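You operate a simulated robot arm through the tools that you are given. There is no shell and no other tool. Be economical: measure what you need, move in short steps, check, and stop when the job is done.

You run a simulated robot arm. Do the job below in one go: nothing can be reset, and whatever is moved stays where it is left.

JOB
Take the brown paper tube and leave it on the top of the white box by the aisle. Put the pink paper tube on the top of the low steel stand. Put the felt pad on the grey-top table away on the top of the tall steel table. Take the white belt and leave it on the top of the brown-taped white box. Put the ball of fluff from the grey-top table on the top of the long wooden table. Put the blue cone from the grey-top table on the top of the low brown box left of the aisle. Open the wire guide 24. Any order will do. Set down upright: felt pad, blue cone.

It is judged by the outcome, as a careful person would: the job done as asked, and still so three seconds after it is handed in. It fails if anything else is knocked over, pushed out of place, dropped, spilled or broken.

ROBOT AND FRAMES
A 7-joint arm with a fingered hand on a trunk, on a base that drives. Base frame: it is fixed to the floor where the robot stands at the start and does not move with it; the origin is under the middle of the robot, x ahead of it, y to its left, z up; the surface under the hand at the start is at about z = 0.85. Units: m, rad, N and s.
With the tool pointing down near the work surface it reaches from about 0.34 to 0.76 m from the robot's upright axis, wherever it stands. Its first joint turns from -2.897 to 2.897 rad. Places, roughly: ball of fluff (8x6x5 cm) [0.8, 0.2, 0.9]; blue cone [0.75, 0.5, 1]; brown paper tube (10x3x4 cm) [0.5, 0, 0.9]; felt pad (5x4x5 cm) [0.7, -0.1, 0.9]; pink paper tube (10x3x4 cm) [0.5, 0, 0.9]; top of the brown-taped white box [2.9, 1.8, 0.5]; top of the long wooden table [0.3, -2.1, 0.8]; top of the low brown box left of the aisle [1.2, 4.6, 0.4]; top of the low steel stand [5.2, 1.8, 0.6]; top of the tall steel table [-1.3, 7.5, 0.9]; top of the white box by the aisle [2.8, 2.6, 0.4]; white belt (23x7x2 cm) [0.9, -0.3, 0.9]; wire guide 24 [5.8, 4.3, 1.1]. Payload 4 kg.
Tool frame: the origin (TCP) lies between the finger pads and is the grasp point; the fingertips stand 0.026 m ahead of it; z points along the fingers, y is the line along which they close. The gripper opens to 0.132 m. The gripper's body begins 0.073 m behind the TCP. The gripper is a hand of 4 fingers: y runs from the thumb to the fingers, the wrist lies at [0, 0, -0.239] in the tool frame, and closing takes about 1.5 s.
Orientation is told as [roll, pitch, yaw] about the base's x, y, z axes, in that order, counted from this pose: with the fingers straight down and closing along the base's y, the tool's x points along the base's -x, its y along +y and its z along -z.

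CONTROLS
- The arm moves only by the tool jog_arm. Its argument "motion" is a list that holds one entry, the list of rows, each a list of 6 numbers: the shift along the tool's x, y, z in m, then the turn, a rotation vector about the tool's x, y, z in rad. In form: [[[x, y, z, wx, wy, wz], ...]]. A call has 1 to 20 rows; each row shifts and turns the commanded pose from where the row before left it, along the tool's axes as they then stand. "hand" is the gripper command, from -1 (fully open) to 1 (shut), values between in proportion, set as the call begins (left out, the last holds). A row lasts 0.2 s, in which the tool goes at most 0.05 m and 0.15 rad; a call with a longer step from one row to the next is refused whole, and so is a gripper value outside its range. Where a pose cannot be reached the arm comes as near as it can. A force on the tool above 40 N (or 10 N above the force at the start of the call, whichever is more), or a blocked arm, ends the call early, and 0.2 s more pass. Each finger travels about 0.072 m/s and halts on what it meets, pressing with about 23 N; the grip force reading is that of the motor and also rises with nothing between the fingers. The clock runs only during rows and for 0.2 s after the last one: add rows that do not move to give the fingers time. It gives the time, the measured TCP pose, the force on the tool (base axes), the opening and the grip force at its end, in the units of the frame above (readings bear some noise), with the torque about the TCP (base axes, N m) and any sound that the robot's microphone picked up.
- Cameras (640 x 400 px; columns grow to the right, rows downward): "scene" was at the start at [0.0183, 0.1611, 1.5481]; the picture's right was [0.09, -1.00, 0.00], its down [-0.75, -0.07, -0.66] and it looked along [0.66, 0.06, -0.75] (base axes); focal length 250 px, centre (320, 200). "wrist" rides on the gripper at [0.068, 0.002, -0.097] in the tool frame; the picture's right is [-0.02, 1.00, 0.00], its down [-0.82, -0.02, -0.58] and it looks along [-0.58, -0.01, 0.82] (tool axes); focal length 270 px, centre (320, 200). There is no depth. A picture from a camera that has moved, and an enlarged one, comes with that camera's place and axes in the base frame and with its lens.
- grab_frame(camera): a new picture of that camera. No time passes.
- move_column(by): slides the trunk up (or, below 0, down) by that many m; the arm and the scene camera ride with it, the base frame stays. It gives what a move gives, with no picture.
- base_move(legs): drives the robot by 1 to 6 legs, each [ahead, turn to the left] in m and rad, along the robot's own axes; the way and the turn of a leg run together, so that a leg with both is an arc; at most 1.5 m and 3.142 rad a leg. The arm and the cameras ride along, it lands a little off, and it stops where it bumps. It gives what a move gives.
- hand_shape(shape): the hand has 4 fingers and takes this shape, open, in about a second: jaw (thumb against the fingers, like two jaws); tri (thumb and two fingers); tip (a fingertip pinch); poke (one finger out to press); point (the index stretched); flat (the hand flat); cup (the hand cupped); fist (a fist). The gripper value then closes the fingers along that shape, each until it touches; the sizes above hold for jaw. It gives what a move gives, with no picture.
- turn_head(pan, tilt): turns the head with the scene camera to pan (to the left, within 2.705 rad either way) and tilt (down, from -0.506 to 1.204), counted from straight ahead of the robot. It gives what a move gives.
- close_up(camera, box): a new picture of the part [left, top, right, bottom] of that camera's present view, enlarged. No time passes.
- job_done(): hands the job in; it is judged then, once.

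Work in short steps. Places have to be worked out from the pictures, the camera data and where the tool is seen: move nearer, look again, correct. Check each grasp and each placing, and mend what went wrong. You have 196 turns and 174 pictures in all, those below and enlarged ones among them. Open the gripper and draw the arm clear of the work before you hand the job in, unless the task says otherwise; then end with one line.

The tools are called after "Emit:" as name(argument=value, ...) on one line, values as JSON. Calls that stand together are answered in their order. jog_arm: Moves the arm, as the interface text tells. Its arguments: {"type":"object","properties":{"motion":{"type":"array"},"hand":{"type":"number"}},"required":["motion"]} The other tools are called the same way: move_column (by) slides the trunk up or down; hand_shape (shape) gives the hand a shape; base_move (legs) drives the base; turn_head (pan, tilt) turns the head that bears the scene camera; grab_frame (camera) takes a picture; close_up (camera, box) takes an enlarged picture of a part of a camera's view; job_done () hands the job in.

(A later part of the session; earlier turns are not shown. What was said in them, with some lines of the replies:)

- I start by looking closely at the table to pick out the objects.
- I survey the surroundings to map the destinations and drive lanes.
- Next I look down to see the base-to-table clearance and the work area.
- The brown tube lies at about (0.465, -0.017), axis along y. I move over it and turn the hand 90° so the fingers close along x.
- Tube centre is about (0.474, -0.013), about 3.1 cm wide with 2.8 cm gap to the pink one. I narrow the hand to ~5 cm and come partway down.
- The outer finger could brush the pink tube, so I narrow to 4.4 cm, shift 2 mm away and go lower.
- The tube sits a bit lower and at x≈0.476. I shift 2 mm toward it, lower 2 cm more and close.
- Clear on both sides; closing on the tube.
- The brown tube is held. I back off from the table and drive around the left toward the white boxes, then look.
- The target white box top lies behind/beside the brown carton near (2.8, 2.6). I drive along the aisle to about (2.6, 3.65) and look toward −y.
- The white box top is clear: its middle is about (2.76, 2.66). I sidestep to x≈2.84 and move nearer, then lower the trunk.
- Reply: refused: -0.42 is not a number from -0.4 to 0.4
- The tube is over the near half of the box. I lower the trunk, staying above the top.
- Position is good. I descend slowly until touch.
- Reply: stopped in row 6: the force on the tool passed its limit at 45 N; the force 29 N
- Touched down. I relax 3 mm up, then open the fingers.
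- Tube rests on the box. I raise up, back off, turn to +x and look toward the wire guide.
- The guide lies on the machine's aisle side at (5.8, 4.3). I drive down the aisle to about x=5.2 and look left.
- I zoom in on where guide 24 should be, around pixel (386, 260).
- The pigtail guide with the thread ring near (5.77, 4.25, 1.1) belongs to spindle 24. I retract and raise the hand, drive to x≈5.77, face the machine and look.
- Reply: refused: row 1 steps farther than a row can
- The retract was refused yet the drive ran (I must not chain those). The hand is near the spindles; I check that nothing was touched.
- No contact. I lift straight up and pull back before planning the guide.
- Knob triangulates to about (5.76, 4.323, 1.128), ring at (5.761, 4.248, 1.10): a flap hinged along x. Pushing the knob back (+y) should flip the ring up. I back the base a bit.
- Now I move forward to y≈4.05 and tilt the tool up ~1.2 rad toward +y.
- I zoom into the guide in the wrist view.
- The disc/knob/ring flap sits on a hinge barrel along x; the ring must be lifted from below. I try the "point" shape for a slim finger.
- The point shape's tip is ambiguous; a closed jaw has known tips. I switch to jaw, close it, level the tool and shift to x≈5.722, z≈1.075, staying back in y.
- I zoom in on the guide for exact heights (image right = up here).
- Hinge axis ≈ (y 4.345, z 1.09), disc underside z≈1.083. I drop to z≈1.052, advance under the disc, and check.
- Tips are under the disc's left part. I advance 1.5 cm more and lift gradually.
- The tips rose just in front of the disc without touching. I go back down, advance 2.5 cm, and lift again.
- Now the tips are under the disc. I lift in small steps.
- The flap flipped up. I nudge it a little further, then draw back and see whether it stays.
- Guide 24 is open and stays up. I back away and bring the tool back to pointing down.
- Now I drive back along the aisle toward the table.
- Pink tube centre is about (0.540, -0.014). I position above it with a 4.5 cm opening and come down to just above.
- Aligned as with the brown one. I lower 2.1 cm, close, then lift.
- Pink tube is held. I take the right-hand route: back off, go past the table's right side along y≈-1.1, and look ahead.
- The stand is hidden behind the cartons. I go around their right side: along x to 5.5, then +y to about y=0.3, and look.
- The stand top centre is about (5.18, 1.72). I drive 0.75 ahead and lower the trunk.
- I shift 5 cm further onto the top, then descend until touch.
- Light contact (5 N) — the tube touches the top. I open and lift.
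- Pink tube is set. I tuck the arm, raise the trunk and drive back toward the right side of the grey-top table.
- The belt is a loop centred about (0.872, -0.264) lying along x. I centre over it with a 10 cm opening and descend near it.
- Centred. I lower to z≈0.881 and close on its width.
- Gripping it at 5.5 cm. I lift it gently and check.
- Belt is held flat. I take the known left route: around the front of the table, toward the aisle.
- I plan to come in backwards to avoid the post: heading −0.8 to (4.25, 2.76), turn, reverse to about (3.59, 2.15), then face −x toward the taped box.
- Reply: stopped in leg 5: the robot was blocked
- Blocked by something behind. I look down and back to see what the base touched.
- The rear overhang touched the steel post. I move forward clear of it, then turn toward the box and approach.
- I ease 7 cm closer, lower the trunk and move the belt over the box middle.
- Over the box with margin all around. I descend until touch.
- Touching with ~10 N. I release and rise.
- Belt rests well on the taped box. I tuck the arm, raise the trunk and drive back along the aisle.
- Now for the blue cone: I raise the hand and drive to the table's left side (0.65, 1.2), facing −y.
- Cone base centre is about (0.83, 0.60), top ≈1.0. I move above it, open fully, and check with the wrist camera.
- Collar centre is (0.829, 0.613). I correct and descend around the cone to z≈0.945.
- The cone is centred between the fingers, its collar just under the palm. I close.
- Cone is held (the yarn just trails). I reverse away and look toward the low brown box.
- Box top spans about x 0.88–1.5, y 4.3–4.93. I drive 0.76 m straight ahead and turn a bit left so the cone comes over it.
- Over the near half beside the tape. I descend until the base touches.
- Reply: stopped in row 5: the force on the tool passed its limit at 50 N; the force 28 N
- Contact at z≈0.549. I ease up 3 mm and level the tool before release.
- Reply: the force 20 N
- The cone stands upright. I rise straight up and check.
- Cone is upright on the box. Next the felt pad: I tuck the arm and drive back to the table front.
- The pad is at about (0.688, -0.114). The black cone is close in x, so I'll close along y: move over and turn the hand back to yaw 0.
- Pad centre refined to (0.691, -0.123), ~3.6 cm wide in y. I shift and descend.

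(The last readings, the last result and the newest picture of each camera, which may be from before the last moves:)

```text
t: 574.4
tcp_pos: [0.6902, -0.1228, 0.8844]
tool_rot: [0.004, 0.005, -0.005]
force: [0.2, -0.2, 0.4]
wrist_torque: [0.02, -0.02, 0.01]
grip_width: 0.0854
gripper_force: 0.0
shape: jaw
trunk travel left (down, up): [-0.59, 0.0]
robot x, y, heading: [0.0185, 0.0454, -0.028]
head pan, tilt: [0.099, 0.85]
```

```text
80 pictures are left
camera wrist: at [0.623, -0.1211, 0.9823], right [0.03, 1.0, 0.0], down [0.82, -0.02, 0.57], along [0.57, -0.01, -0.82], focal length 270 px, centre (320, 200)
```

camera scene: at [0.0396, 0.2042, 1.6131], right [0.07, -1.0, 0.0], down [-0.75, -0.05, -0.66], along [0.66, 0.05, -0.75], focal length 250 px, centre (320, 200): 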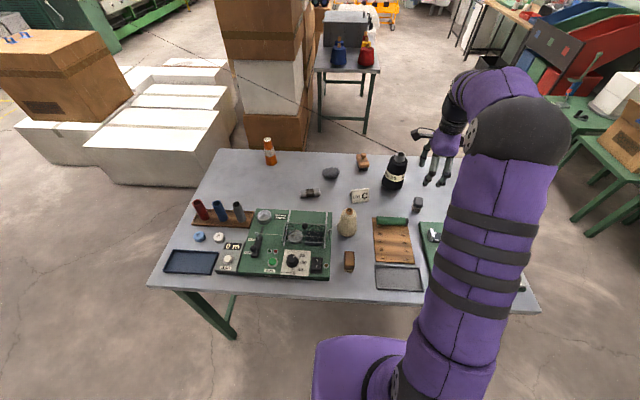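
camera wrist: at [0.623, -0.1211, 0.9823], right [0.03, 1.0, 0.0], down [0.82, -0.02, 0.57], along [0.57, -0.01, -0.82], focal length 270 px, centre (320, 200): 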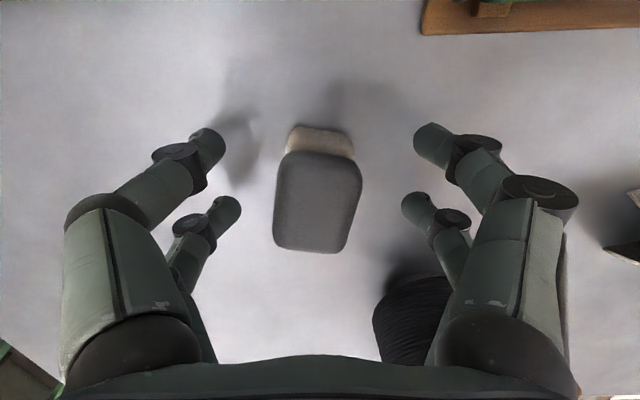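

The pad is between the fingers, turned slightly; I rotate 0.13 rad to match and close.

Emit:
jog_arm(motion=[[[0, 0, 0, 0, 0, 0.13], [0, 0, 0, 0, 0, 0]]])

Emit:
jog_arm(motion=[[[0, 0, 0, 0, 0, 0], [0, 0, 0, 0, 0, 0], [0, 0, 0, 0, 0, 0], [0, 0, 0, 0, 0, 0], [0, 0, 0, 0, 0, 0], [0, 0, 0, 0, 0, 0], [0, 0, -0.02, 0, 0, 0], [0, 0, -0.03, 0, 0, 0], [0, 0, -0.04, 0, 0, 0], [0, 0, -0.04, 0, 0, 0], [0, 0, -0.04, 0, 0, 0], [0, 0, -0.04, 0, 0, 0], [0, 0, 0, 0, 0, 0]]], hand=1)

Emit:
grab_frame(camera="wrist")

```text
t: 575.0
tcp_pos: [0.6888, -0.1235, 0.8854]
tool_rot: [0.002, 0.005, -0.134]
force: [0.4, 0.1, -0.9]
wrist_torque: [-0.03, -0.02, 0.02]
grip_width: 0.0855
gripper_force: 0.0
shape: jaw
trunk travel left (down, up): [-0.59, 0.0]
robot x, y, heading: [0.0194, 0.0436, -0.028]
head pan, tilt: [0.099, 0.85]
```

```text
t: 577.8
tcp_pos: [0.6904, -0.1252, 1.0978]
tool_rot: [0.001, 0.005, -0.134]
force: [-0.1, 0.0, -1.0]
wrist_torque: [-0.04, -0.01, 0.01]
grip_width: 0.0262
gripper_force: 23.3
shape: jaw
trunk travel left (down, up): [-0.59, 0.0]
robot x, y, heading: [0.0197, 0.0418, -0.022]
head pan, tilt: [0.099, 0.85]
```

```text
79 pictures are left
camera wrist: at [0.6247, -0.1137, 1.1946], right [0.16, 0.99, 0.0], down [0.81, -0.13, 0.57], along [0.57, -0.09, -0.82], focal length 270 px, centre (320, 200)
```

wrist: 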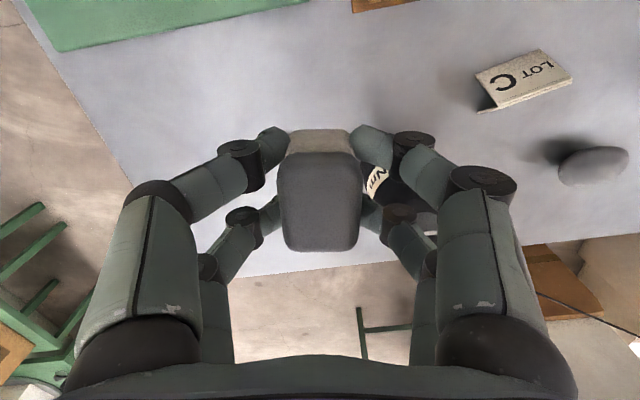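

Felt pad is held upright. I back off and drive to the far wall toward the tall steel table.

Emit:
base_move(legs=[[-0.6, 0], [0, 1.71], [1.5, 0], [1.5, 0], [1.5, 0], [1.4, 0]])

Emit:
turn_head(pan=0.1, tilt=0.5)

Emit:
grab_frame(camera="scene")

```text
t: 613.3
tcp_pos: [-1.2995, 6.5642, 1.0968]
tool_rot: [0.002, 0.006, 1.6]
force: [0.0, 0.0, -0.2]
wrist_torque: [0.0, 0.01, 0.02]
grip_width: 0.0259
gripper_force: 22.7
shape: jaw
trunk travel left (down, up): [-0.59, 0.0]
robot x, y, heading: [-1.3546, 5.873, 1.705]
head pan, tilt: [0.099, 0.85]
```

```text
t: 614.1
tcp_pos: [-1.3015, 6.565, 1.096]
tool_rot: [0.002, 0.006, 1.601]
force: [-0.1, 0.2, 0.1]
wrist_torque: [0.01, 0.01, 0.01]
grip_width: 0.0261
gripper_force: 22.8
shape: jaw
trunk travel left (down, up): [-0.59, 0.0]
robot x, y, heading: [-1.3577, 5.8743, 1.708]
head pan, tilt: [0.099, 0.499]
```

```text
78 pictures are left
camera scene: at [-1.5206, 5.8815, 1.6429], right [0.97, 0.23, 0.0], down [0.11, -0.47, -0.88], along [-0.21, 0.85, -0.48], focal length 250 px, centre (320, 200)
```

scene: 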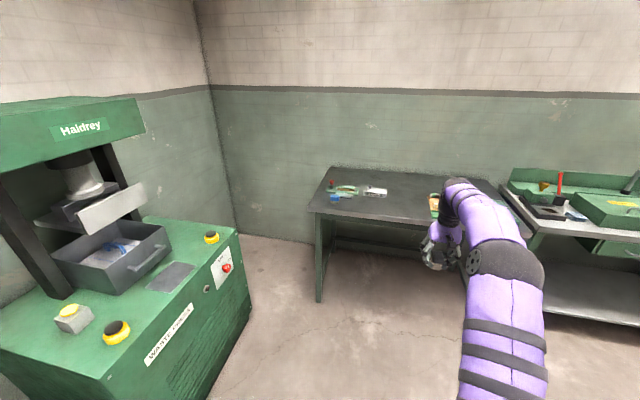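

The table ahead matches. I zoom onto its top to choose a free spot.

Emit:
close_up(camera="scene", box=[300, 150, 500, 275])

```text
3.20 times, centred on (400, 212) of scene
camera zoom: at [-1.5206, 5.8815, 1.6429], right [0.97, 0.23, 0.0], down [0.11, -0.47, -0.88], along [-0.21, 0.85, -0.48], focal length 801 px, centre (64, 160)
```

zoom: 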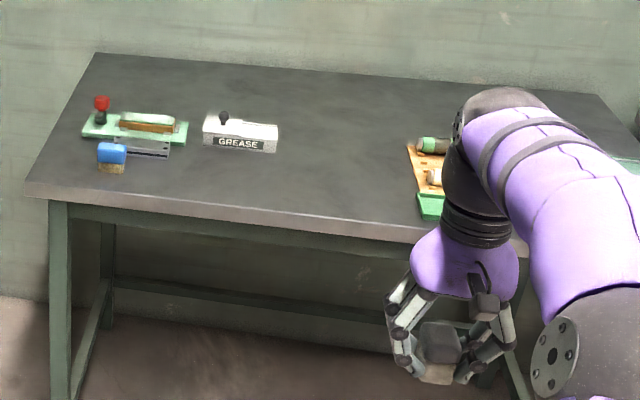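

Free spot at about (-1.33, 7.23), between the grease box and the board. I drive 0.65 m ahead.

Emit:
base_move(legs=[[0.65, 0]])

Emit:
grab_frame(camera="wrist")

Emit:
grab_frame(camera="scene")

```text
t: 617.7
tcp_pos: [-1.3935, 7.2137, 1.0965]
tool_rot: [0.002, 0.003, 1.604]
force: [0.6, -0.3, -0.6]
wrist_torque: [-0.02, 0.0, -0.01]
grip_width: 0.0262
gripper_force: 23.0
shape: jaw
trunk travel left (down, up): [-0.59, 0.0]
robot x, y, heading: [-1.4464, 6.5179, 1.712]
head pan, tilt: [0.099, 0.499]
```

```text
76 pictures are left
camera wrist: at [-1.3907, 7.1461, 1.194], right [-1.0, -0.01, 0.0], down [-0.01, 0.82, 0.57], along [-0.01, 0.57, -0.82], focal length 270 px, centre (320, 200)
```

wrist: 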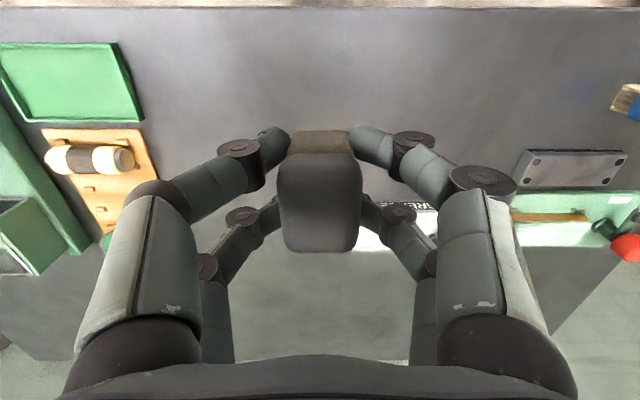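

```text
75 pictures are left
camera scene: at [-1.611, 6.5304, 1.643], right [0.97, 0.24, 0.0], down [0.11, -0.47, -0.88], along [-0.21, 0.85, -0.48], focal length 250 px, centre (320, 200)
```

scene: 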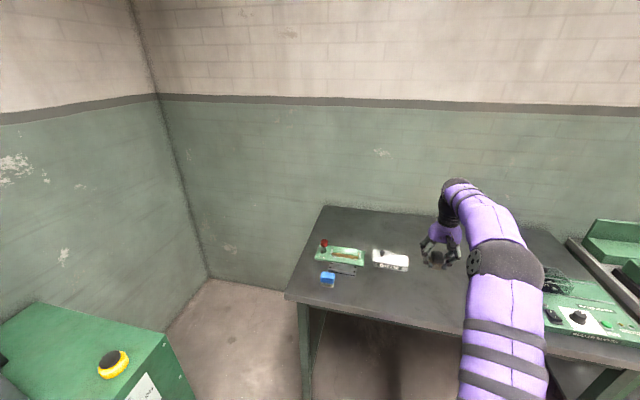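

I shift to (-1.33, 7.245) and descend until the pad touches.

Emit:
jog_arm(motion=[[[-0.015, -0.032, 0, 0, 0, 0], [-0.018, -0.032, 0, 0, 0, 0], [0, 0, 0.04, 0, 0, 0], [0, 0, 0.04, 0, 0, 0], [0, 0, 0.03, 0, 0, 0], [0, 0, 0.01, 0, 0, 0], [0, 0, 0.008, 0, 0, 0], [0, 0, 0.005, 0, 0, 0], [0, 0, 0.005, 0, 0, 0], [0, 0, 0.004, 0, 0, 0], [0, 0, 0.004, 0, 0, 0], [0, 0, 0.004, 0, 0, 0], [0, 0, 0.004, 0, 0, 0], [0, 0, 0.004, 0, 0, 0], [0, 0, 0.004, 0, 0, 0], [0, 0, 0.004, 0, 0, 0]]])

Emit:
grab_frame(camera="wrist")

```text
t: 621.1
tcp_pos: [-1.3305, 7.2413, 0.9279]
tool_rot: [0.002, 0.006, 1.603]
force: [-0.4, 0.7, -0.6]
wrist_torque: [-0.02, 0.03, 0.03]
grip_width: 0.026
gripper_force: 23.1
shape: jaw
out of reach, approached as far as the arm can: row 2
trunk travel left (down, up): [-0.59, 0.0]
robot x, y, heading: [-1.4497, 6.517, 1.713]
head pan, tilt: [0.099, 0.499]
```

```text
74 pictures are left
camera wrist: at [-1.3294, 7.1743, 1.0261], right [-1.0, -0.01, 0.0], down [-0.01, 0.82, 0.57], along [-0.01, 0.57, -0.82], focal length 270 px, centre (320, 200)
```

wrist: 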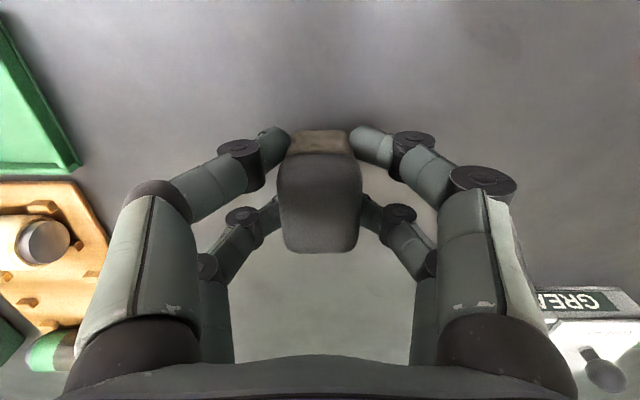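

No contact yet; I continue in small steps.

Emit:
jog_arm(motion=[[[0, 0, 0.005, 0, 0, 0], [0, 0, 0.004, 0, 0, 0], [0, 0, 0.004, 0, 0, 0], [0, 0, 0.004, 0, 0, 0], [0, 0, 0.004, 0, 0, 0], [0, 0, 0.003, 0, 0, 0], [0, 0, 0.003, 0, 0, 0], [0, 0, 0, 0, 0, 0]]])

Emit:
grab_frame(camera="wrist")

```text
t: 622.6
tcp_pos: [-1.3304, 7.2435, 0.9136]
tool_rot: [-0.002, -0.011, 1.603]
force: [-0.6, -5.4, 18.3]
wrist_torque: [-0.21, -0.02, -0.02]
grip_width: 0.0277
gripper_force: 23.5
shape: jaw
trunk travel left (down, up): [-0.59, 0.0]
robot x, y, heading: [-1.4487, 6.5198, 1.706]
head pan, tilt: [0.099, 0.499]
stopped in row 7: the force on the tool passed its limit at 42 N (the readings are from after the stop); the commanded pose is now the measured one
```

```text
73 pictures are left
camera wrist: at [-1.3294, 7.1751, 1.0099], right [-1.0, -0.01, 0.0], down [-0.01, 0.81, 0.59], along [0.0, 0.59, -0.81], focal length 270 px, centre (320, 200)
```

wrist: 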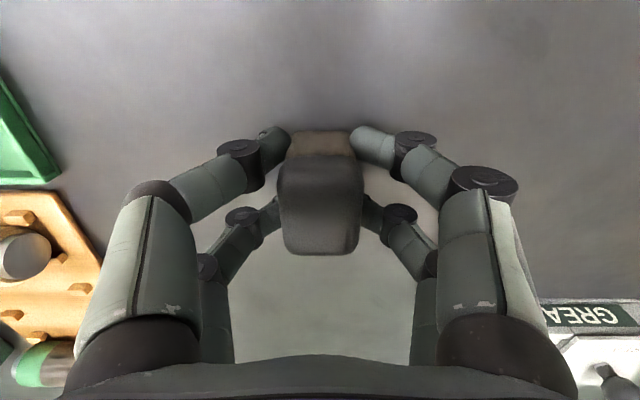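

Touched. I ease up 4 mm, then open to ~7 cm and rise.

Emit:
jog_arm(motion=[[[0, 0, -0.004, 0, 0, 0], [0, 0, 0, 0, 0, 0]]])

Emit:
jog_arm(motion=[[[0, 0, 0, 0, 0, 0], [0, 0, 0, 0, 0, 0], [0, 0, 0, 0, 0, 0], [0, 0, 0, 0, 0, 0], [0, 0, -0.02, 0, 0, 0], [0, 0, -0.03, 0, 0, 0], [0, 0, -0.04, 0, 0, 0], [0, 0, -0.04, 0, 0, 0], [0, 0, -0.04, 0, 0, 0], [0, 0, 0, 0, 0, 0]]], hand=-0.05)

Emit:
grab_frame(camera="wrist")

```text
t: 623.2
tcp_pos: [-1.3305, 7.2442, 0.9135]
tool_rot: [-0.001, -0.005, 1.604]
force: [-0.2, -0.3, 11.5]
wrist_torque: [-0.12, -0.06, -0.02]
grip_width: 0.0274
gripper_force: 22.5
shape: jaw
trunk travel left (down, up): [-0.59, 0.0]
robot x, y, heading: [-1.447, 6.5212, 1.71]
head pan, tilt: [0.099, 0.499]
```

```text
t: 625.4
tcp_pos: [-1.3309, 7.2424, 1.0843]
tool_rot: [0.0, -0.003, 1.603]
force: [0.6, 0.2, -0.1]
wrist_torque: [0.0, 0.0, -0.02]
grip_width: 0.0687
gripper_force: 0.1
shape: jaw
trunk travel left (down, up): [-0.59, 0.0]
robot x, y, heading: [-1.4493, 6.5208, 1.708]
head pan, tilt: [0.099, 0.499]
```

```text
72 pictures are left
camera wrist: at [-1.329, 7.1747, 1.181], right [-1.0, -0.01, 0.0], down [-0.01, 0.81, 0.58], along [0.0, 0.58, -0.81], focal length 270 px, centre (320, 200)
```

wrist: 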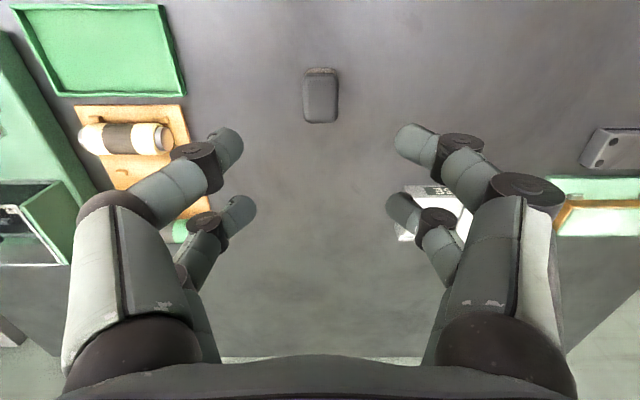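

Felt pad stands upright on the tall table. I tuck the arm and drive back for the ball of fluff.

Emit:
jog_arm(motion=[[[0.05, 0, 0, 0, 0, 0], [0.05, 0, 0, 0, 0, 0], [0.05, 0, 0, 0, 0, 0], [0.05, 0, 0, 0, 0, 0], [0, 0, 0, 0, 0, 0]]])

Emit:
base_move(legs=[[-0.7, 0], [0, -3.13], [1.45, 0], [1.45, 0], [1.45, 0], [1.38, 0]])

Emit:
base_move(legs=[[0, 1.42]])

```text
t: 626.6
tcp_pos: [-1.3248, 7.0436, 1.0836]
tool_rot: [0.001, -0.005, 1.604]
force: [-0.7, -0.3, 0.1]
wrist_torque: [0.02, -0.01, -0.02]
grip_width: 0.0689
gripper_force: 0.0
shape: jaw
trunk travel left (down, up): [-0.59, 0.0]
robot x, y, heading: [-1.4426, 6.5225, 1.706]
head pan, tilt: [0.099, 0.499]
```

```text
t: 665.4
tcp_pos: [-0.4219, -0.3261, 1.0836]
tool_rot: [0.0, -0.003, -1.488]
force: [0.0, 0.2, -0.6]
wrist_torque: [-0.01, 0.0, -0.01]
grip_width: 0.0688
gripper_force: 0.1
shape: jaw
trunk travel left (down, up): [-0.59, 0.0]
robot x, y, heading: [-0.3276, 0.2052, -1.38]
head pan, tilt: [0.099, 0.499]
```

```text
t: 669.6
tcp_pos: [0.1811, 0.0302, 1.0836]
tool_rot: [-0.001, -0.004, -0.062]
force: [0.0, 0.3, 0.3]
wrist_torque: [-0.01, -0.01, 0.0]
grip_width: 0.0686
gripper_force: 0.1
shape: jaw
trunk travel left (down, up): [-0.59, 0.0]
robot x, y, heading: [-0.3246, 0.2029, 0.042]
head pan, tilt: [0.099, 0.499]
```

Emit:
jog_arm(motion=[[[0, 0, -0.04, 0, 0, 0], [0, 0.04, 0, 0, 0, 0.06], [0, 0.04, 0, 0, 0, 0], [0, 0.04, 0, 0, 0, 0], [0, 0.04, 0, 0, 0, 0], [0, 0, 0, 0, 0, 0]]], hand=-0.7)

Emit:
base_move(legs=[[0.345, -0.04]])

Emit:
turn_head(pan=0.0, tilt=0.85)

Emit:
grab_frame(camera="scene")

Emit:
grab_frame(camera="wrist")

```text
t: 671.0
tcp_pos: [0.1973, 0.1898, 1.1234]
tool_rot: [0.0, -0.003, -0.124]
force: [0.5, 0.5, 0.4]
wrist_torque: [-0.03, 0.02, -0.03]
grip_width: 0.1121
gripper_force: 0.0
shape: jaw
trunk travel left (down, up): [-0.59, 0.0]
robot x, y, heading: [-0.3308, 0.2012, 0.047]
head pan, tilt: [0.099, 0.499]
```

```text
t: 673.3
tcp_pos: [0.5354, 0.1769, 1.1232]
tool_rot: [-0.001, -0.003, -0.163]
force: [-0.1, -0.1, 0.2]
wrist_torque: [-0.04, -0.05, 0.02]
grip_width: 0.1121
gripper_force: 0.1
shape: jaw
trunk travel left (down, up): [-0.59, 0.0]
robot x, y, heading: [0.0071, 0.211, 0.011]
head pan, tilt: [0.099, 0.499]
```

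```text
t: 674.1
tcp_pos: [0.5357, 0.1769, 1.1237]
tool_rot: [0.001, -0.005, -0.163]
force: [0.4, -0.4, -0.1]
wrist_torque: [-0.02, 0.03, -0.02]
grip_width: 0.1121
gripper_force: 0.0
shape: jaw
trunk travel left (down, up): [-0.59, 0.0]
robot x, y, heading: [0.0076, 0.2067, 0.005]
head pan, tilt: [0.0, 0.85]
```

```text
71 pictures are left
camera scene: at [0.0282, 0.3642, 1.6131], right [0.0, -1.0, 0.0], down [-0.75, 0.0, -0.66], along [0.66, 0.0, -0.75], focal length 250 px, centre (320, 200)
```

scene: 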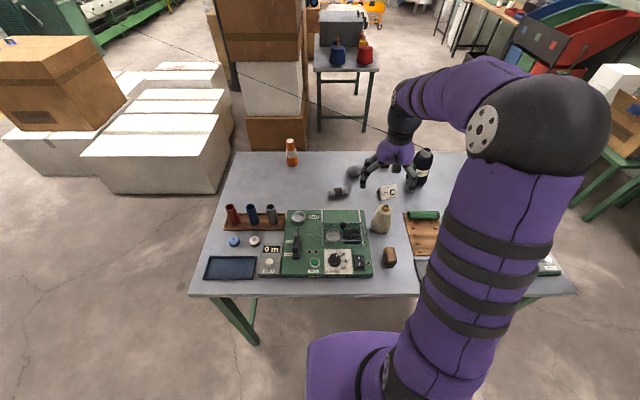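

```text
70 pictures are left
camera wrist: at [0.4684, 0.1905, 1.2206], right [0.19, 0.98, 0.0], down [0.8, -0.15, 0.58], along [0.57, -0.11, -0.81], focal length 270 px, centre (320, 200)
```

wrist: 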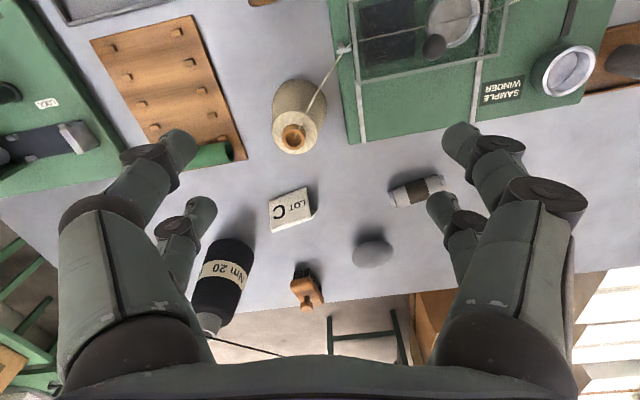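

Fluff is at (0.847, 0.216), 0.84 m out, so I tilt the tool outward 0.6 rad first, then reach out above it.

Emit:
jog_arm(motion=[[[0, 0, 0, 0, 0, -0.08], [0, 0, 0, 0, 0, -0.083], [0, 0, 0, 0, -0.15, 0], [0, 0, 0, 0, -0.15, 0], [0, 0, 0, 0, -0.15, 0], [0, 0, 0, 0, -0.15, 0], [0, 0, 0, 0, 0, 0]]])

Emit:
jog_arm(motion=[[[-0.021, 0.0056, 0.036, 0, 0, 0], [-0.021, 0.0056, 0.036, 0, 0, 0], [-0.021, 0.0056, 0.036, 0, 0, 0], [-0.021, 0.0056, 0.036, 0, 0, 0], [-0.021, 0.0056, 0.036, 0, 0, 0], [-0.021, 0.0056, 0.036, 0, 0, 0], [0, 0, 0, 0, 0, 0]]])

Emit:
grab_frame(camera="wrist")

Emit:
close_up(camera="scene", box=[300, 120, 460, 240])

```text
t: 675.7
tcp_pos: [0.5357, 0.177, 1.1242]
tool_rot: [-0.002, -0.606, 0.001]
force: [0.3, 0.3, -0.4]
wrist_torque: [0.0, 0.02, 0.01]
grip_width: 0.1116
gripper_force: 0.0
shape: jaw
trunk travel left (down, up): [-0.59, 0.0]
robot x, y, heading: [0.0137, 0.2081, 0.006]
head pan, tilt: [0.0, 0.85]
```

```text
t: 677.3
tcp_pos: [0.7617, 0.2107, 1.0175]
tool_rot: [-0.001, -0.604, 0.0]
force: [0.2, -0.1, 0.1]
wrist_torque: [0.0, -0.01, -0.01]
grip_width: 0.1122
gripper_force: 0.0
shape: jaw
trunk travel left (down, up): [-0.59, 0.0]
robot x, y, heading: [0.0126, 0.211, 0.003]
head pan, tilt: [0.0, 0.85]
```

```text
69 pictures are left
camera wrist: at [0.6512, 0.2136, 1.0592], right [0.02, 1.0, 0.01], down [0.34, -0.02, 0.94], along [0.94, -0.01, -0.34], focal length 270 px, centre (320, 200)
```

wrist: 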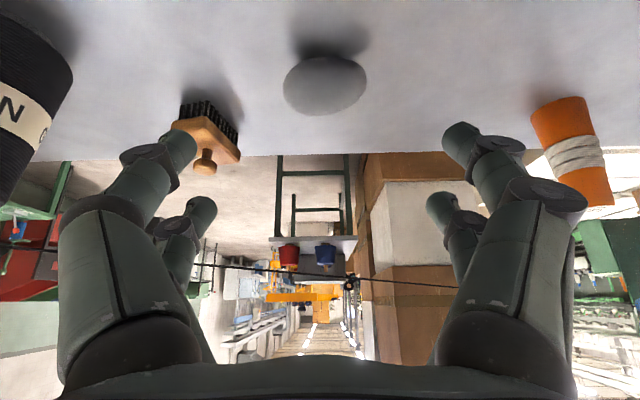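

```text
3.33 times, centred on (380, 180) of scene
camera zoom: at [0.0283, 0.3642, 1.6131], right [0.0, -1.0, 0.0], down [-0.75, 0.0, -0.66], along [0.66, 0.0, -0.75], focal length 835 px, centre (120, 267)
```

zoom: 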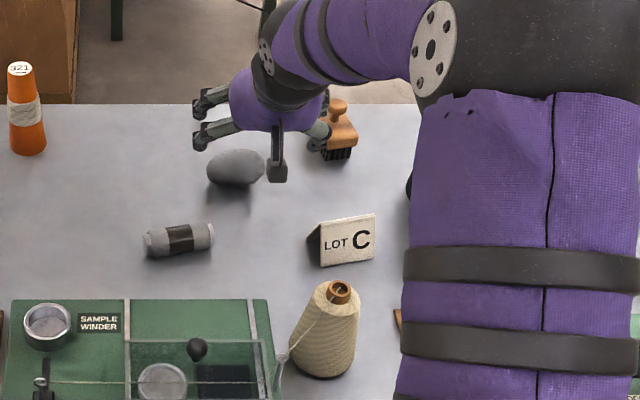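

Fluff is dead ahead along the tool axis. I advance along it in two stages.

Emit:
jog_arm(motion=[[[0.001, 0.007, 0.037, 0, 0, 0], [0.001, 0, 0.037, 0, 0, 0], [0.001, 0, 0.037, 0, 0, 0], [0, 0, 0.02, 0, 0, 0], [0, 0, 0.012, 0, 0, 0], [0, 0, 0.01, 0, 0, 0], [0, 0, 0, 0, 0, 0]]])

Emit:
grab_frame(camera="wrist")

```text
t: 678.9
tcp_pos: [0.8472, 0.2185, 0.8904]
tool_rot: [-0.001, -0.605, 0.0]
force: [-0.7, -0.3, -0.2]
wrist_torque: [-0.01, 0.01, -0.01]
grip_width: 0.1122
gripper_force: 0.1
shape: jaw
trunk travel left (down, up): [-0.59, 0.0]
robot x, y, heading: [0.0117, 0.2097, 0.01]
head pan, tilt: [0.0, 0.85]
```

```text
67 pictures are left
camera wrist: at [0.7361, 0.2198, 0.9315], right [0.02, 1.0, 0.01], down [0.34, -0.02, 0.94], along [0.94, -0.01, -0.34], focal length 270 px, centre (320, 200)
```

wrist: 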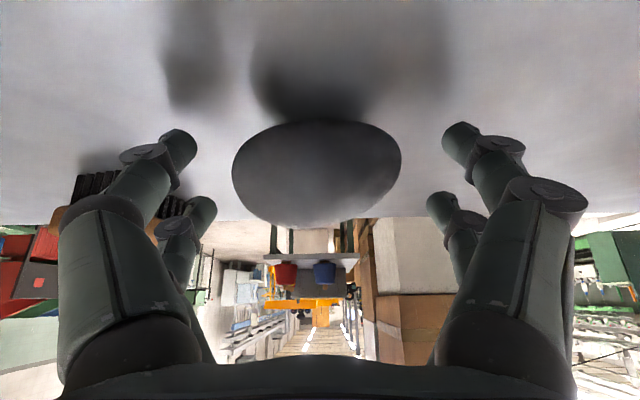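

Well centred. I close moderately on the soft ball and lift slightly to test.

Emit:
jog_arm(motion=[[[0, 0, 0, 0, 0, 0], [0, 0, 0, 0, 0, 0], [0, 0, 0, 0, 0, 0], [0, 0, 0, 0, 0, 0], [0, 0, 0, 0, 0, 0], [0, 0, 0, 0, 0, 0]]], hand=0.3)

Emit:
grab_frame(camera="wrist")

```text
t: 680.3
tcp_pos: [0.846, 0.2183, 0.8905]
tool_rot: [0.0, -0.604, 0.0]
force: [0.5, 0.4, -0.9]
wrist_torque: [0.0, -0.05, -0.01]
grip_width: 0.0662
gripper_force: 22.7
shape: jaw
trunk travel left (down, up): [-0.59, 0.0]
robot x, y, heading: [0.0106, 0.2095, 0.004]
head pan, tilt: [0.0, 0.85]
```

```text
66 pictures are left
camera wrist: at [0.736, 0.2197, 0.9316], right [0.02, 1.0, 0.01], down [0.34, -0.02, 0.94], along [0.94, -0.01, -0.34], focal length 270 px, centre (320, 200)
```

wrist: 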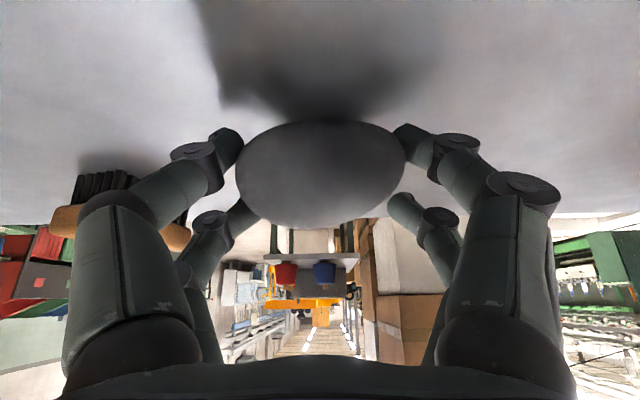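

Gripped. I lift straight up and retract toward the robot.

Emit:
jog_arm(motion=[[[-0.0114, 0, -0.0165, 0, 0, 0], [-0.0227, 0, -0.033, 0, 0, 0], [-0.0227, 0, -0.033, 0, 0, 0], [-0.0227, 0, -0.033, 0, 0, 0], [-0.0227, 0, -0.033, 0, 0, 0], [0.037, 0, -0.0256, 0, 0, 0], [0.037, 0, -0.0256, 0, 0, 0], [0.037, 0, -0.0256, 0, 0, 0], [0.037, 0, -0.0256, 0, 0, 0], [0.037, 0, -0.0256, 0, 0, 0], [0, 0, 0, 0, 0, 0]]])

Emit:
grab_frame(camera="wrist")

```text
t: 682.7
tcp_pos: [0.6218, 0.2187, 1.0693]
tool_rot: [0.001, -0.604, -0.001]
force: [0.2, -0.4, -0.2]
wrist_torque: [-0.01, -0.01, 0.0]
grip_width: 0.0664
gripper_force: 22.9
shape: jaw
trunk travel left (down, up): [-0.59, 0.0]
robot x, y, heading: [0.0106, 0.2105, 0.006]
head pan, tilt: [0.0, 0.85]
```

```text
65 pictures are left
camera wrist: at [0.5104, 0.2204, 1.1112], right [0.02, 1.0, 0.01], down [0.34, -0.02, 0.94], along [0.94, -0.01, -0.34], focal length 270 px, centre (320, 200)
```

wrist: 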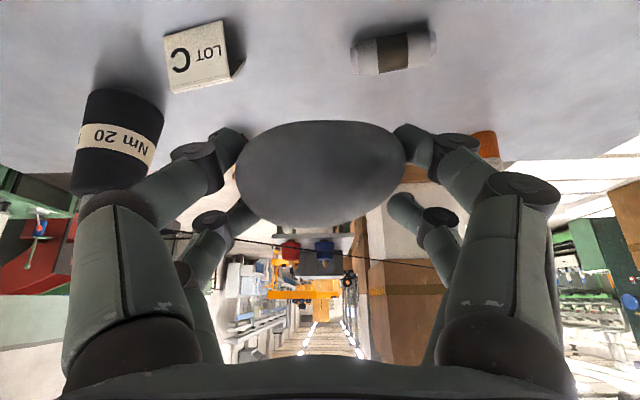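

Fluff is held. I back off and drive around to face the long wooden table, stopping short to look.

Emit:
base_move(legs=[[-0.6, 0], [0, -1.15], [1.25, 0], [0, -0.42]])

Emit:
turn_head(pan=0.15, tilt=0.6)

Emit:
grab_frame(camera="scene")

```text
t: 696.5
tcp_pos: [-0.0568, -1.5371, 1.0702]
tool_rot: [0.001, -0.604, -1.559]
force: [0.2, 0.0, -0.8]
wrist_torque: [0.04, -0.01, -0.02]
grip_width: 0.0662
gripper_force: 23.2
shape: jaw
trunk travel left (down, up): [-0.59, 0.0]
robot x, y, heading: [-0.0671, -0.9277, -1.557]
head pan, tilt: [0.0, 0.85]
```

```text
t: 697.3
tcp_pos: [-0.0544, -1.5372, 1.07]
tool_rot: [0.0, -0.601, -1.56]
force: [0.6, 0.6, 0.0]
wrist_torque: [-0.01, 0.01, 0.01]
grip_width: 0.0665
gripper_force: 22.7
shape: jaw
trunk travel left (down, up): [-0.59, 0.0]
robot x, y, heading: [-0.0643, -0.9256, -1.55]
head pan, tilt: [0.15, 0.6]
```

```text
64 pictures are left
camera scene: at [0.0974, -0.9497, 1.6339], right [-0.99, -0.16, 0.0], down [-0.09, 0.56, -0.82], along [0.13, -0.81, -0.57], focal length 250 px, centre (320, 200)
```

scene: 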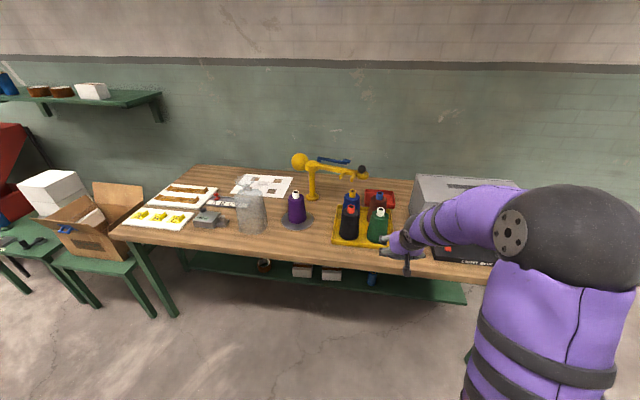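

A free strip lies at the front around (0.30, -1.78), between jar, purple cone and yellow tray. I retract the arm a bit and reposition the base.

Emit:
jog_arm(motion=[[[0.037, 0, -0.0256, 0, 0, 0], [0.037, 0, -0.0256, 0, 0, 0], [0.03, 0, -0.0205, 0, 0, 0], [0, 0, 0, 0, 0, 0]]])

Emit:
base_move(legs=[[0, 0.6], [0.33, 0], [0, -0.6]])

Emit:
turn_head(pan=0.0, tilt=0.8)

Emit:
grab_frame(camera="scene")

Emit:
grab_frame(camera="wrist")

```text
t: 698.3
tcp_pos: [-0.0569, -1.4088, 1.0693]
tool_rot: [-0.001, -0.603, -1.559]
force: [0.8, 0.0, -0.8]
wrist_torque: [-0.03, -0.01, -0.01]
grip_width: 0.0662
gripper_force: 22.8
shape: jaw
trunk travel left (down, up): [-0.59, 0.0]
robot x, y, heading: [-0.0671, -0.927, -1.557]
head pan, tilt: [0.15, 0.6]
```

```text
t: 704.0
tcp_pos: [0.1342, -1.6794, 1.0686]
tool_rot: [0.0, -0.605, -1.56]
force: [0.1, -0.5, -0.1]
wrist_torque: [0.0, -0.02, 0.0]
grip_width: 0.0663
gripper_force: 22.7
shape: jaw
trunk travel left (down, up): [-0.59, 0.0]
robot x, y, heading: [0.1215, -1.1989, -1.559]
head pan, tilt: [0.15, 0.6]
```

```text
t: 704.8
tcp_pos: [0.1346, -1.6783, 1.0709]
tool_rot: [-0.001, -0.604, -1.558]
force: [0.7, 0.6, -0.4]
wrist_torque: [-0.02, 0.0, 0.03]
grip_width: 0.0662
gripper_force: 23.0
shape: jaw
trunk travel left (down, up): [-0.59, 0.0]
robot x, y, heading: [0.1194, -1.1933, -1.561]
head pan, tilt: [0.0, 0.799]
```

```text
63 pictures are left
camera scene: at [0.2739, -1.2125, 1.6171], right [-1.0, -0.01, 0.0], down [-0.01, 0.72, -0.7], along [0.01, -0.7, -0.72], focal length 250 px, centre (320, 200)
```

scene: 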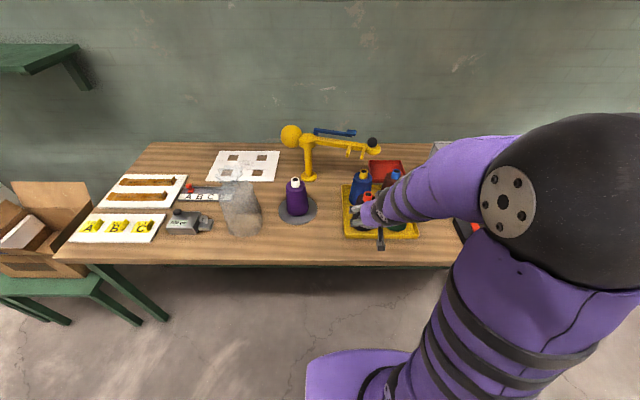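

```text
62 pictures are left
camera wrist: at [0.1356, -1.5673, 1.1111], right [1.0, -0.01, 0.01], down [-0.02, -0.34, 0.94], along [0.0, -0.94, -0.34], focal length 270 px, centre (320, 200)
```

wrist: 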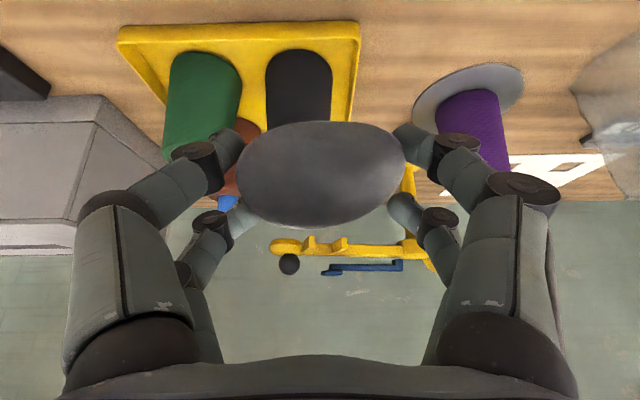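

I move over (0.33, -1.765) and partway down.

Emit:
jog_arm(motion=[[[0, 0.039, 0, 0, 0, 0], [0, 0.039, 0, 0, 0, 0], [0, 0.039, 0, 0, 0, 0], [0, 0.039, 0, 0, 0, 0], [0, 0.039, 0, 0, 0, 0], [-0.001, 0, 0.037, 0, 0, 0], [-0.001, 0, 0.037, 0, 0, 0], [-0.001, 0, 0.037, 0, 0, 0], [-0.001, 0, 0.037, 0, 0, 0], [0, 0, 0, 0, 0, 0]]])

Emit:
grab_frame(camera="wrist")

Emit:
close_up(camera="scene", box=[220, 140, 420, 290])

```text
t: 707.0
tcp_pos: [0.3311, -1.7652, 0.9524]
tool_rot: [-0.001, -0.603, -1.559]
force: [-0.4, 0.1, -0.1]
wrist_torque: [0.0, -0.01, 0.01]
grip_width: 0.0662
gripper_force: 22.9
shape: jaw
trunk travel left (down, up): [-0.59, 0.0]
robot x, y, heading: [0.1241, -1.1989, -1.558]
head pan, tilt: [0.0, 0.799]
```

```text
61 pictures are left
camera wrist: at [0.332, -1.653, 0.9924], right [1.0, -0.01, 0.01], down [-0.02, -0.34, 0.94], along [0.0, -0.94, -0.34], focal length 270 px, centre (320, 200)
```

wrist: 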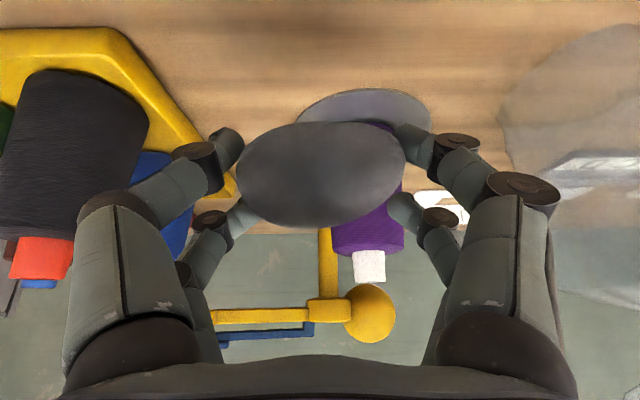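

```text
2.67 times, centred on (320, 215) of scene
camera zoom: at [0.2738, -1.2129, 1.6171], right [-1.0, -0.01, 0.0], down [-0.01, 0.72, -0.7], along [0.01, -0.7, -0.72], focal length 668 px, centre (320, 160)
```

zoom: 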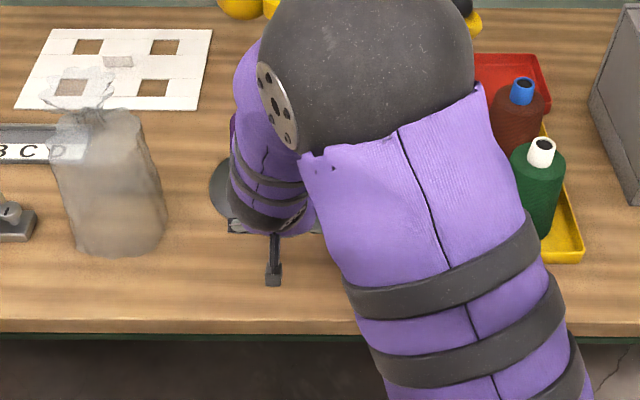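

Clear all around. I descend straight down until touch.

Emit:
jog_arm(motion=[[[0.017, 0, 0.0247, 0, 0, 0], [0.017, 0, 0.0247, 0, 0, 0], [0.011, 0, 0.0165, 0, 0, 0], [0.0034, 0, 0.0049, 0, 0, 0], [0.0028, 0, 0.0041, 0, 0, 0], [0.0028, 0, 0.0041, 0, 0, 0], [0.0028, 0, 0.0041, 0, 0, 0], [0.0028, 0, 0.0041, 0, 0, 0], [0.0028, 0, 0.0041, 0, 0, 0], [0, 0, 0, 0, 0, 0]]])

Emit:
grab_frame(camera="wrist")

```text
t: 709.2
tcp_pos: [0.3308, -1.7644, 0.8396]
tool_rot: [0.001, -0.607, -1.56]
force: [0.7, -0.6, 3.0]
wrist_torque: [0.13, -0.04, 0.01]
grip_width: 0.0662
gripper_force: 22.7
shape: jaw
trunk travel left (down, up): [-0.59, 0.0]
robot x, y, heading: [0.1187, -1.1938, -1.554]
head pan, tilt: [0.0, 0.799]
```

```text
59 pictures are left
camera wrist: at [0.3314, -1.6532, 0.881], right [1.0, -0.01, 0.01], down [-0.02, -0.34, 0.94], along [0.0, -0.94, -0.34], focal length 270 px, centre (320, 200)
```

wrist: 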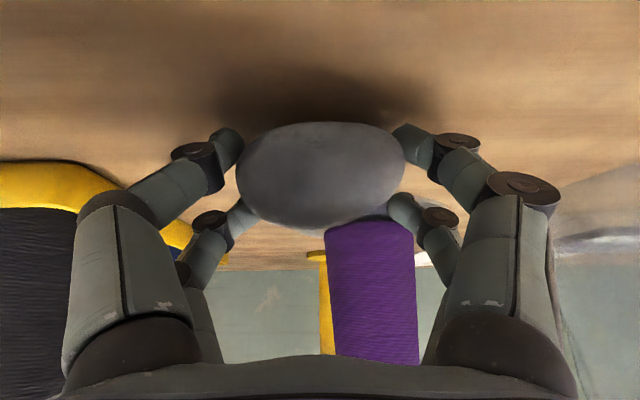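

Light contact. I open and draw back along the tool axis.

Emit:
jog_arm(motion=[[[0, 0, 0, 0, 0, 0], [0, 0, 0, 0, 0, 0], [0, 0, 0, 0, 0, 0], [0, 0, 0, 0, 0, 0]]], hand=-0.44)

Emit:
jog_arm(motion=[[[0, 0, -0.02, 0, 0, 0], [0, 0, -0.03, 0, 0, 0], [0, 0, -0.04, 0, 0, 0], [0, 0, -0.04, 0, 0, 0], [0, 0, -0.04, 0, 0, 0], [0, 0, 0, 0, 0, 0]]])

Emit:
grab_frame(camera="wrist")

```text
t: 710.2
tcp_pos: [0.3299, -1.7641, 0.84]
tool_rot: [0.002, -0.604, -1.559]
force: [0.7, 0.1, -0.2]
wrist_torque: [-0.01, 0.01, -0.03]
grip_width: 0.0945
gripper_force: 0.1
shape: jaw
trunk travel left (down, up): [-0.59, 0.0]
robot x, y, heading: [0.1216, -1.1959, -1.555]
head pan, tilt: [0.0, 0.799]
```

```text
t: 711.6
tcp_pos: [0.3299, -1.6679, 0.9804]
tool_rot: [-0.001, -0.604, -1.558]
force: [0.1, -0.2, 1.0]
wrist_torque: [0.01, 0.02, 0.0]
grip_width: 0.0946
gripper_force: 0.1
shape: jaw
trunk travel left (down, up): [-0.59, 0.0]
robot x, y, heading: [0.1166, -1.1941, -1.554]
head pan, tilt: [0.0, 0.799]
```

```text
58 pictures are left
camera wrist: at [0.3303, -1.5557, 1.0217], right [1.0, -0.01, 0.01], down [-0.02, -0.34, 0.94], along [0.0, -0.94, -0.34], focal length 270 px, centre (320, 200)
```

wrist: 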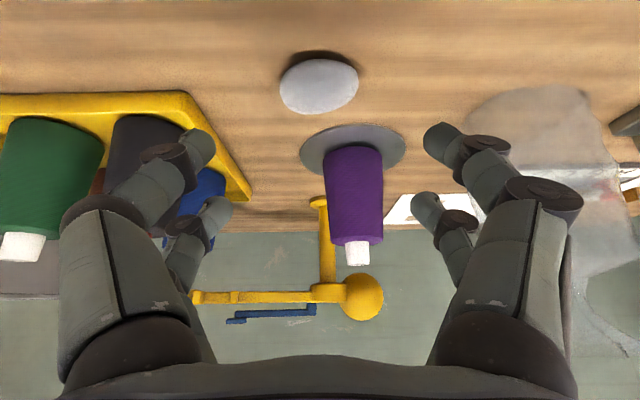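

All fluff placed. I open the hand, back the robot away, and take one last look.

Emit:
jog_arm(motion=[[[0.03, 0, -0.03, 0, 0, 0], [0.03, 0, -0.03, 0, 0, 0], [0, 0, 0, 0, 0, 0]]], hand=-1)

Emit:
base_move(legs=[[-0.25, 0]])

Emit:
grab_frame(camera="scene")

Emit:
turn_head(pan=2.5, tilt=0.35)

Emit:
grab_frame(camera="scene")

```text
t: 712.4
tcp_pos: [0.328, -1.5842, 0.9953]
tool_rot: [-0.001, -0.604, -1.559]
force: [0.2, -0.1, 0.2]
wrist_torque: [-0.02, 0.02, 0.0]
grip_width: 0.1318
gripper_force: 0.1
shape: jaw
trunk travel left (down, up): [-0.59, 0.0]
robot x, y, heading: [0.1228, -1.1941, -1.56]
head pan, tilt: [0.0, 0.799]
```

```text
t: 714.2
tcp_pos: [0.3236, -1.3324, 0.9959]
tool_rot: [0.0, -0.604, -1.561]
force: [0.3, -0.2, -0.6]
wrist_torque: [-0.01, 0.02, -0.01]
grip_width: 0.1318
gripper_force: 0.1
shape: jaw
trunk travel left (down, up): [-0.59, 0.0]
robot x, y, heading: [0.1183, -0.9396, -1.557]
head pan, tilt: [0.0, 0.799]
```

```text
57 pictures are left
camera scene: at [0.2706, -0.9612, 1.6171], right [-1.0, -0.01, 0.0], down [-0.01, 0.72, -0.7], along [0.01, -0.7, -0.72], focal length 250 px, centre (320, 200)
```

scene: 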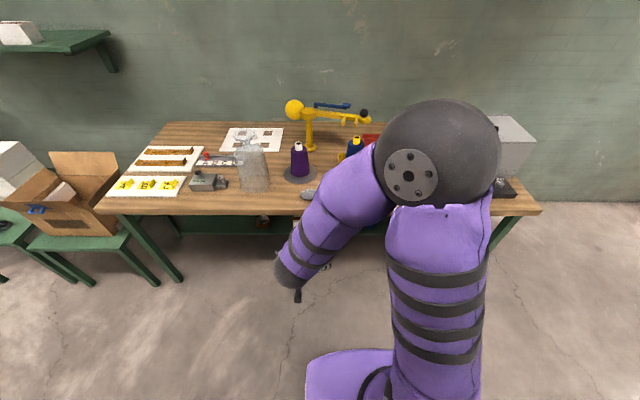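

```text
t: 716.5
tcp_pos: [0.3244, -1.3338, 0.9934]
tool_rot: [0.001, -0.605, -1.559]
force: [-0.9, 1.1, 0.0]
wrist_torque: [-0.01, -0.01, -0.05]
grip_width: 0.132
gripper_force: 0.0
shape: jaw
trunk travel left (down, up): [-0.59, 0.0]
robot x, y, heading: [0.1225, -0.9433, -1.557]
head pan, tilt: [2.499, 0.351]
```

```text
56 pictures are left
camera scene: at [0.3246, -0.8056, 1.6567], right [0.81, -0.59, 0.0], down [-0.2, -0.28, -0.94], along [0.55, 0.76, -0.34], focal length 250 px, centre (320, 200)
```

scene: 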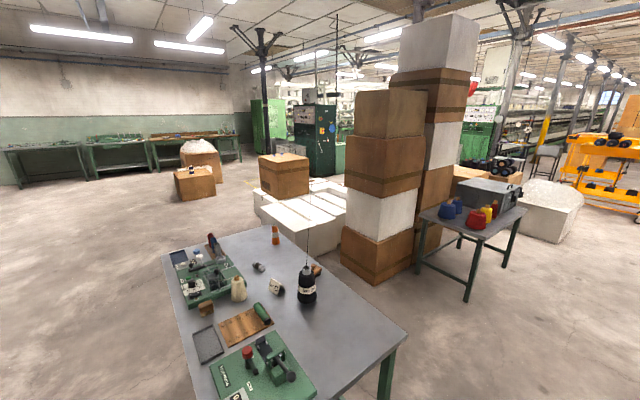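

Everything is in place: the cone stands on the low box in the distance, the grey table's other items look undisturbed, and the arm is clear and open. I hand in.

Emit:
job_done()

```text
The job is handed in.
```

All seven tasks are done and the job is handed in: the six items are on their tops, the felt pad and blue cone stand upright, and wire guide 24 is open.
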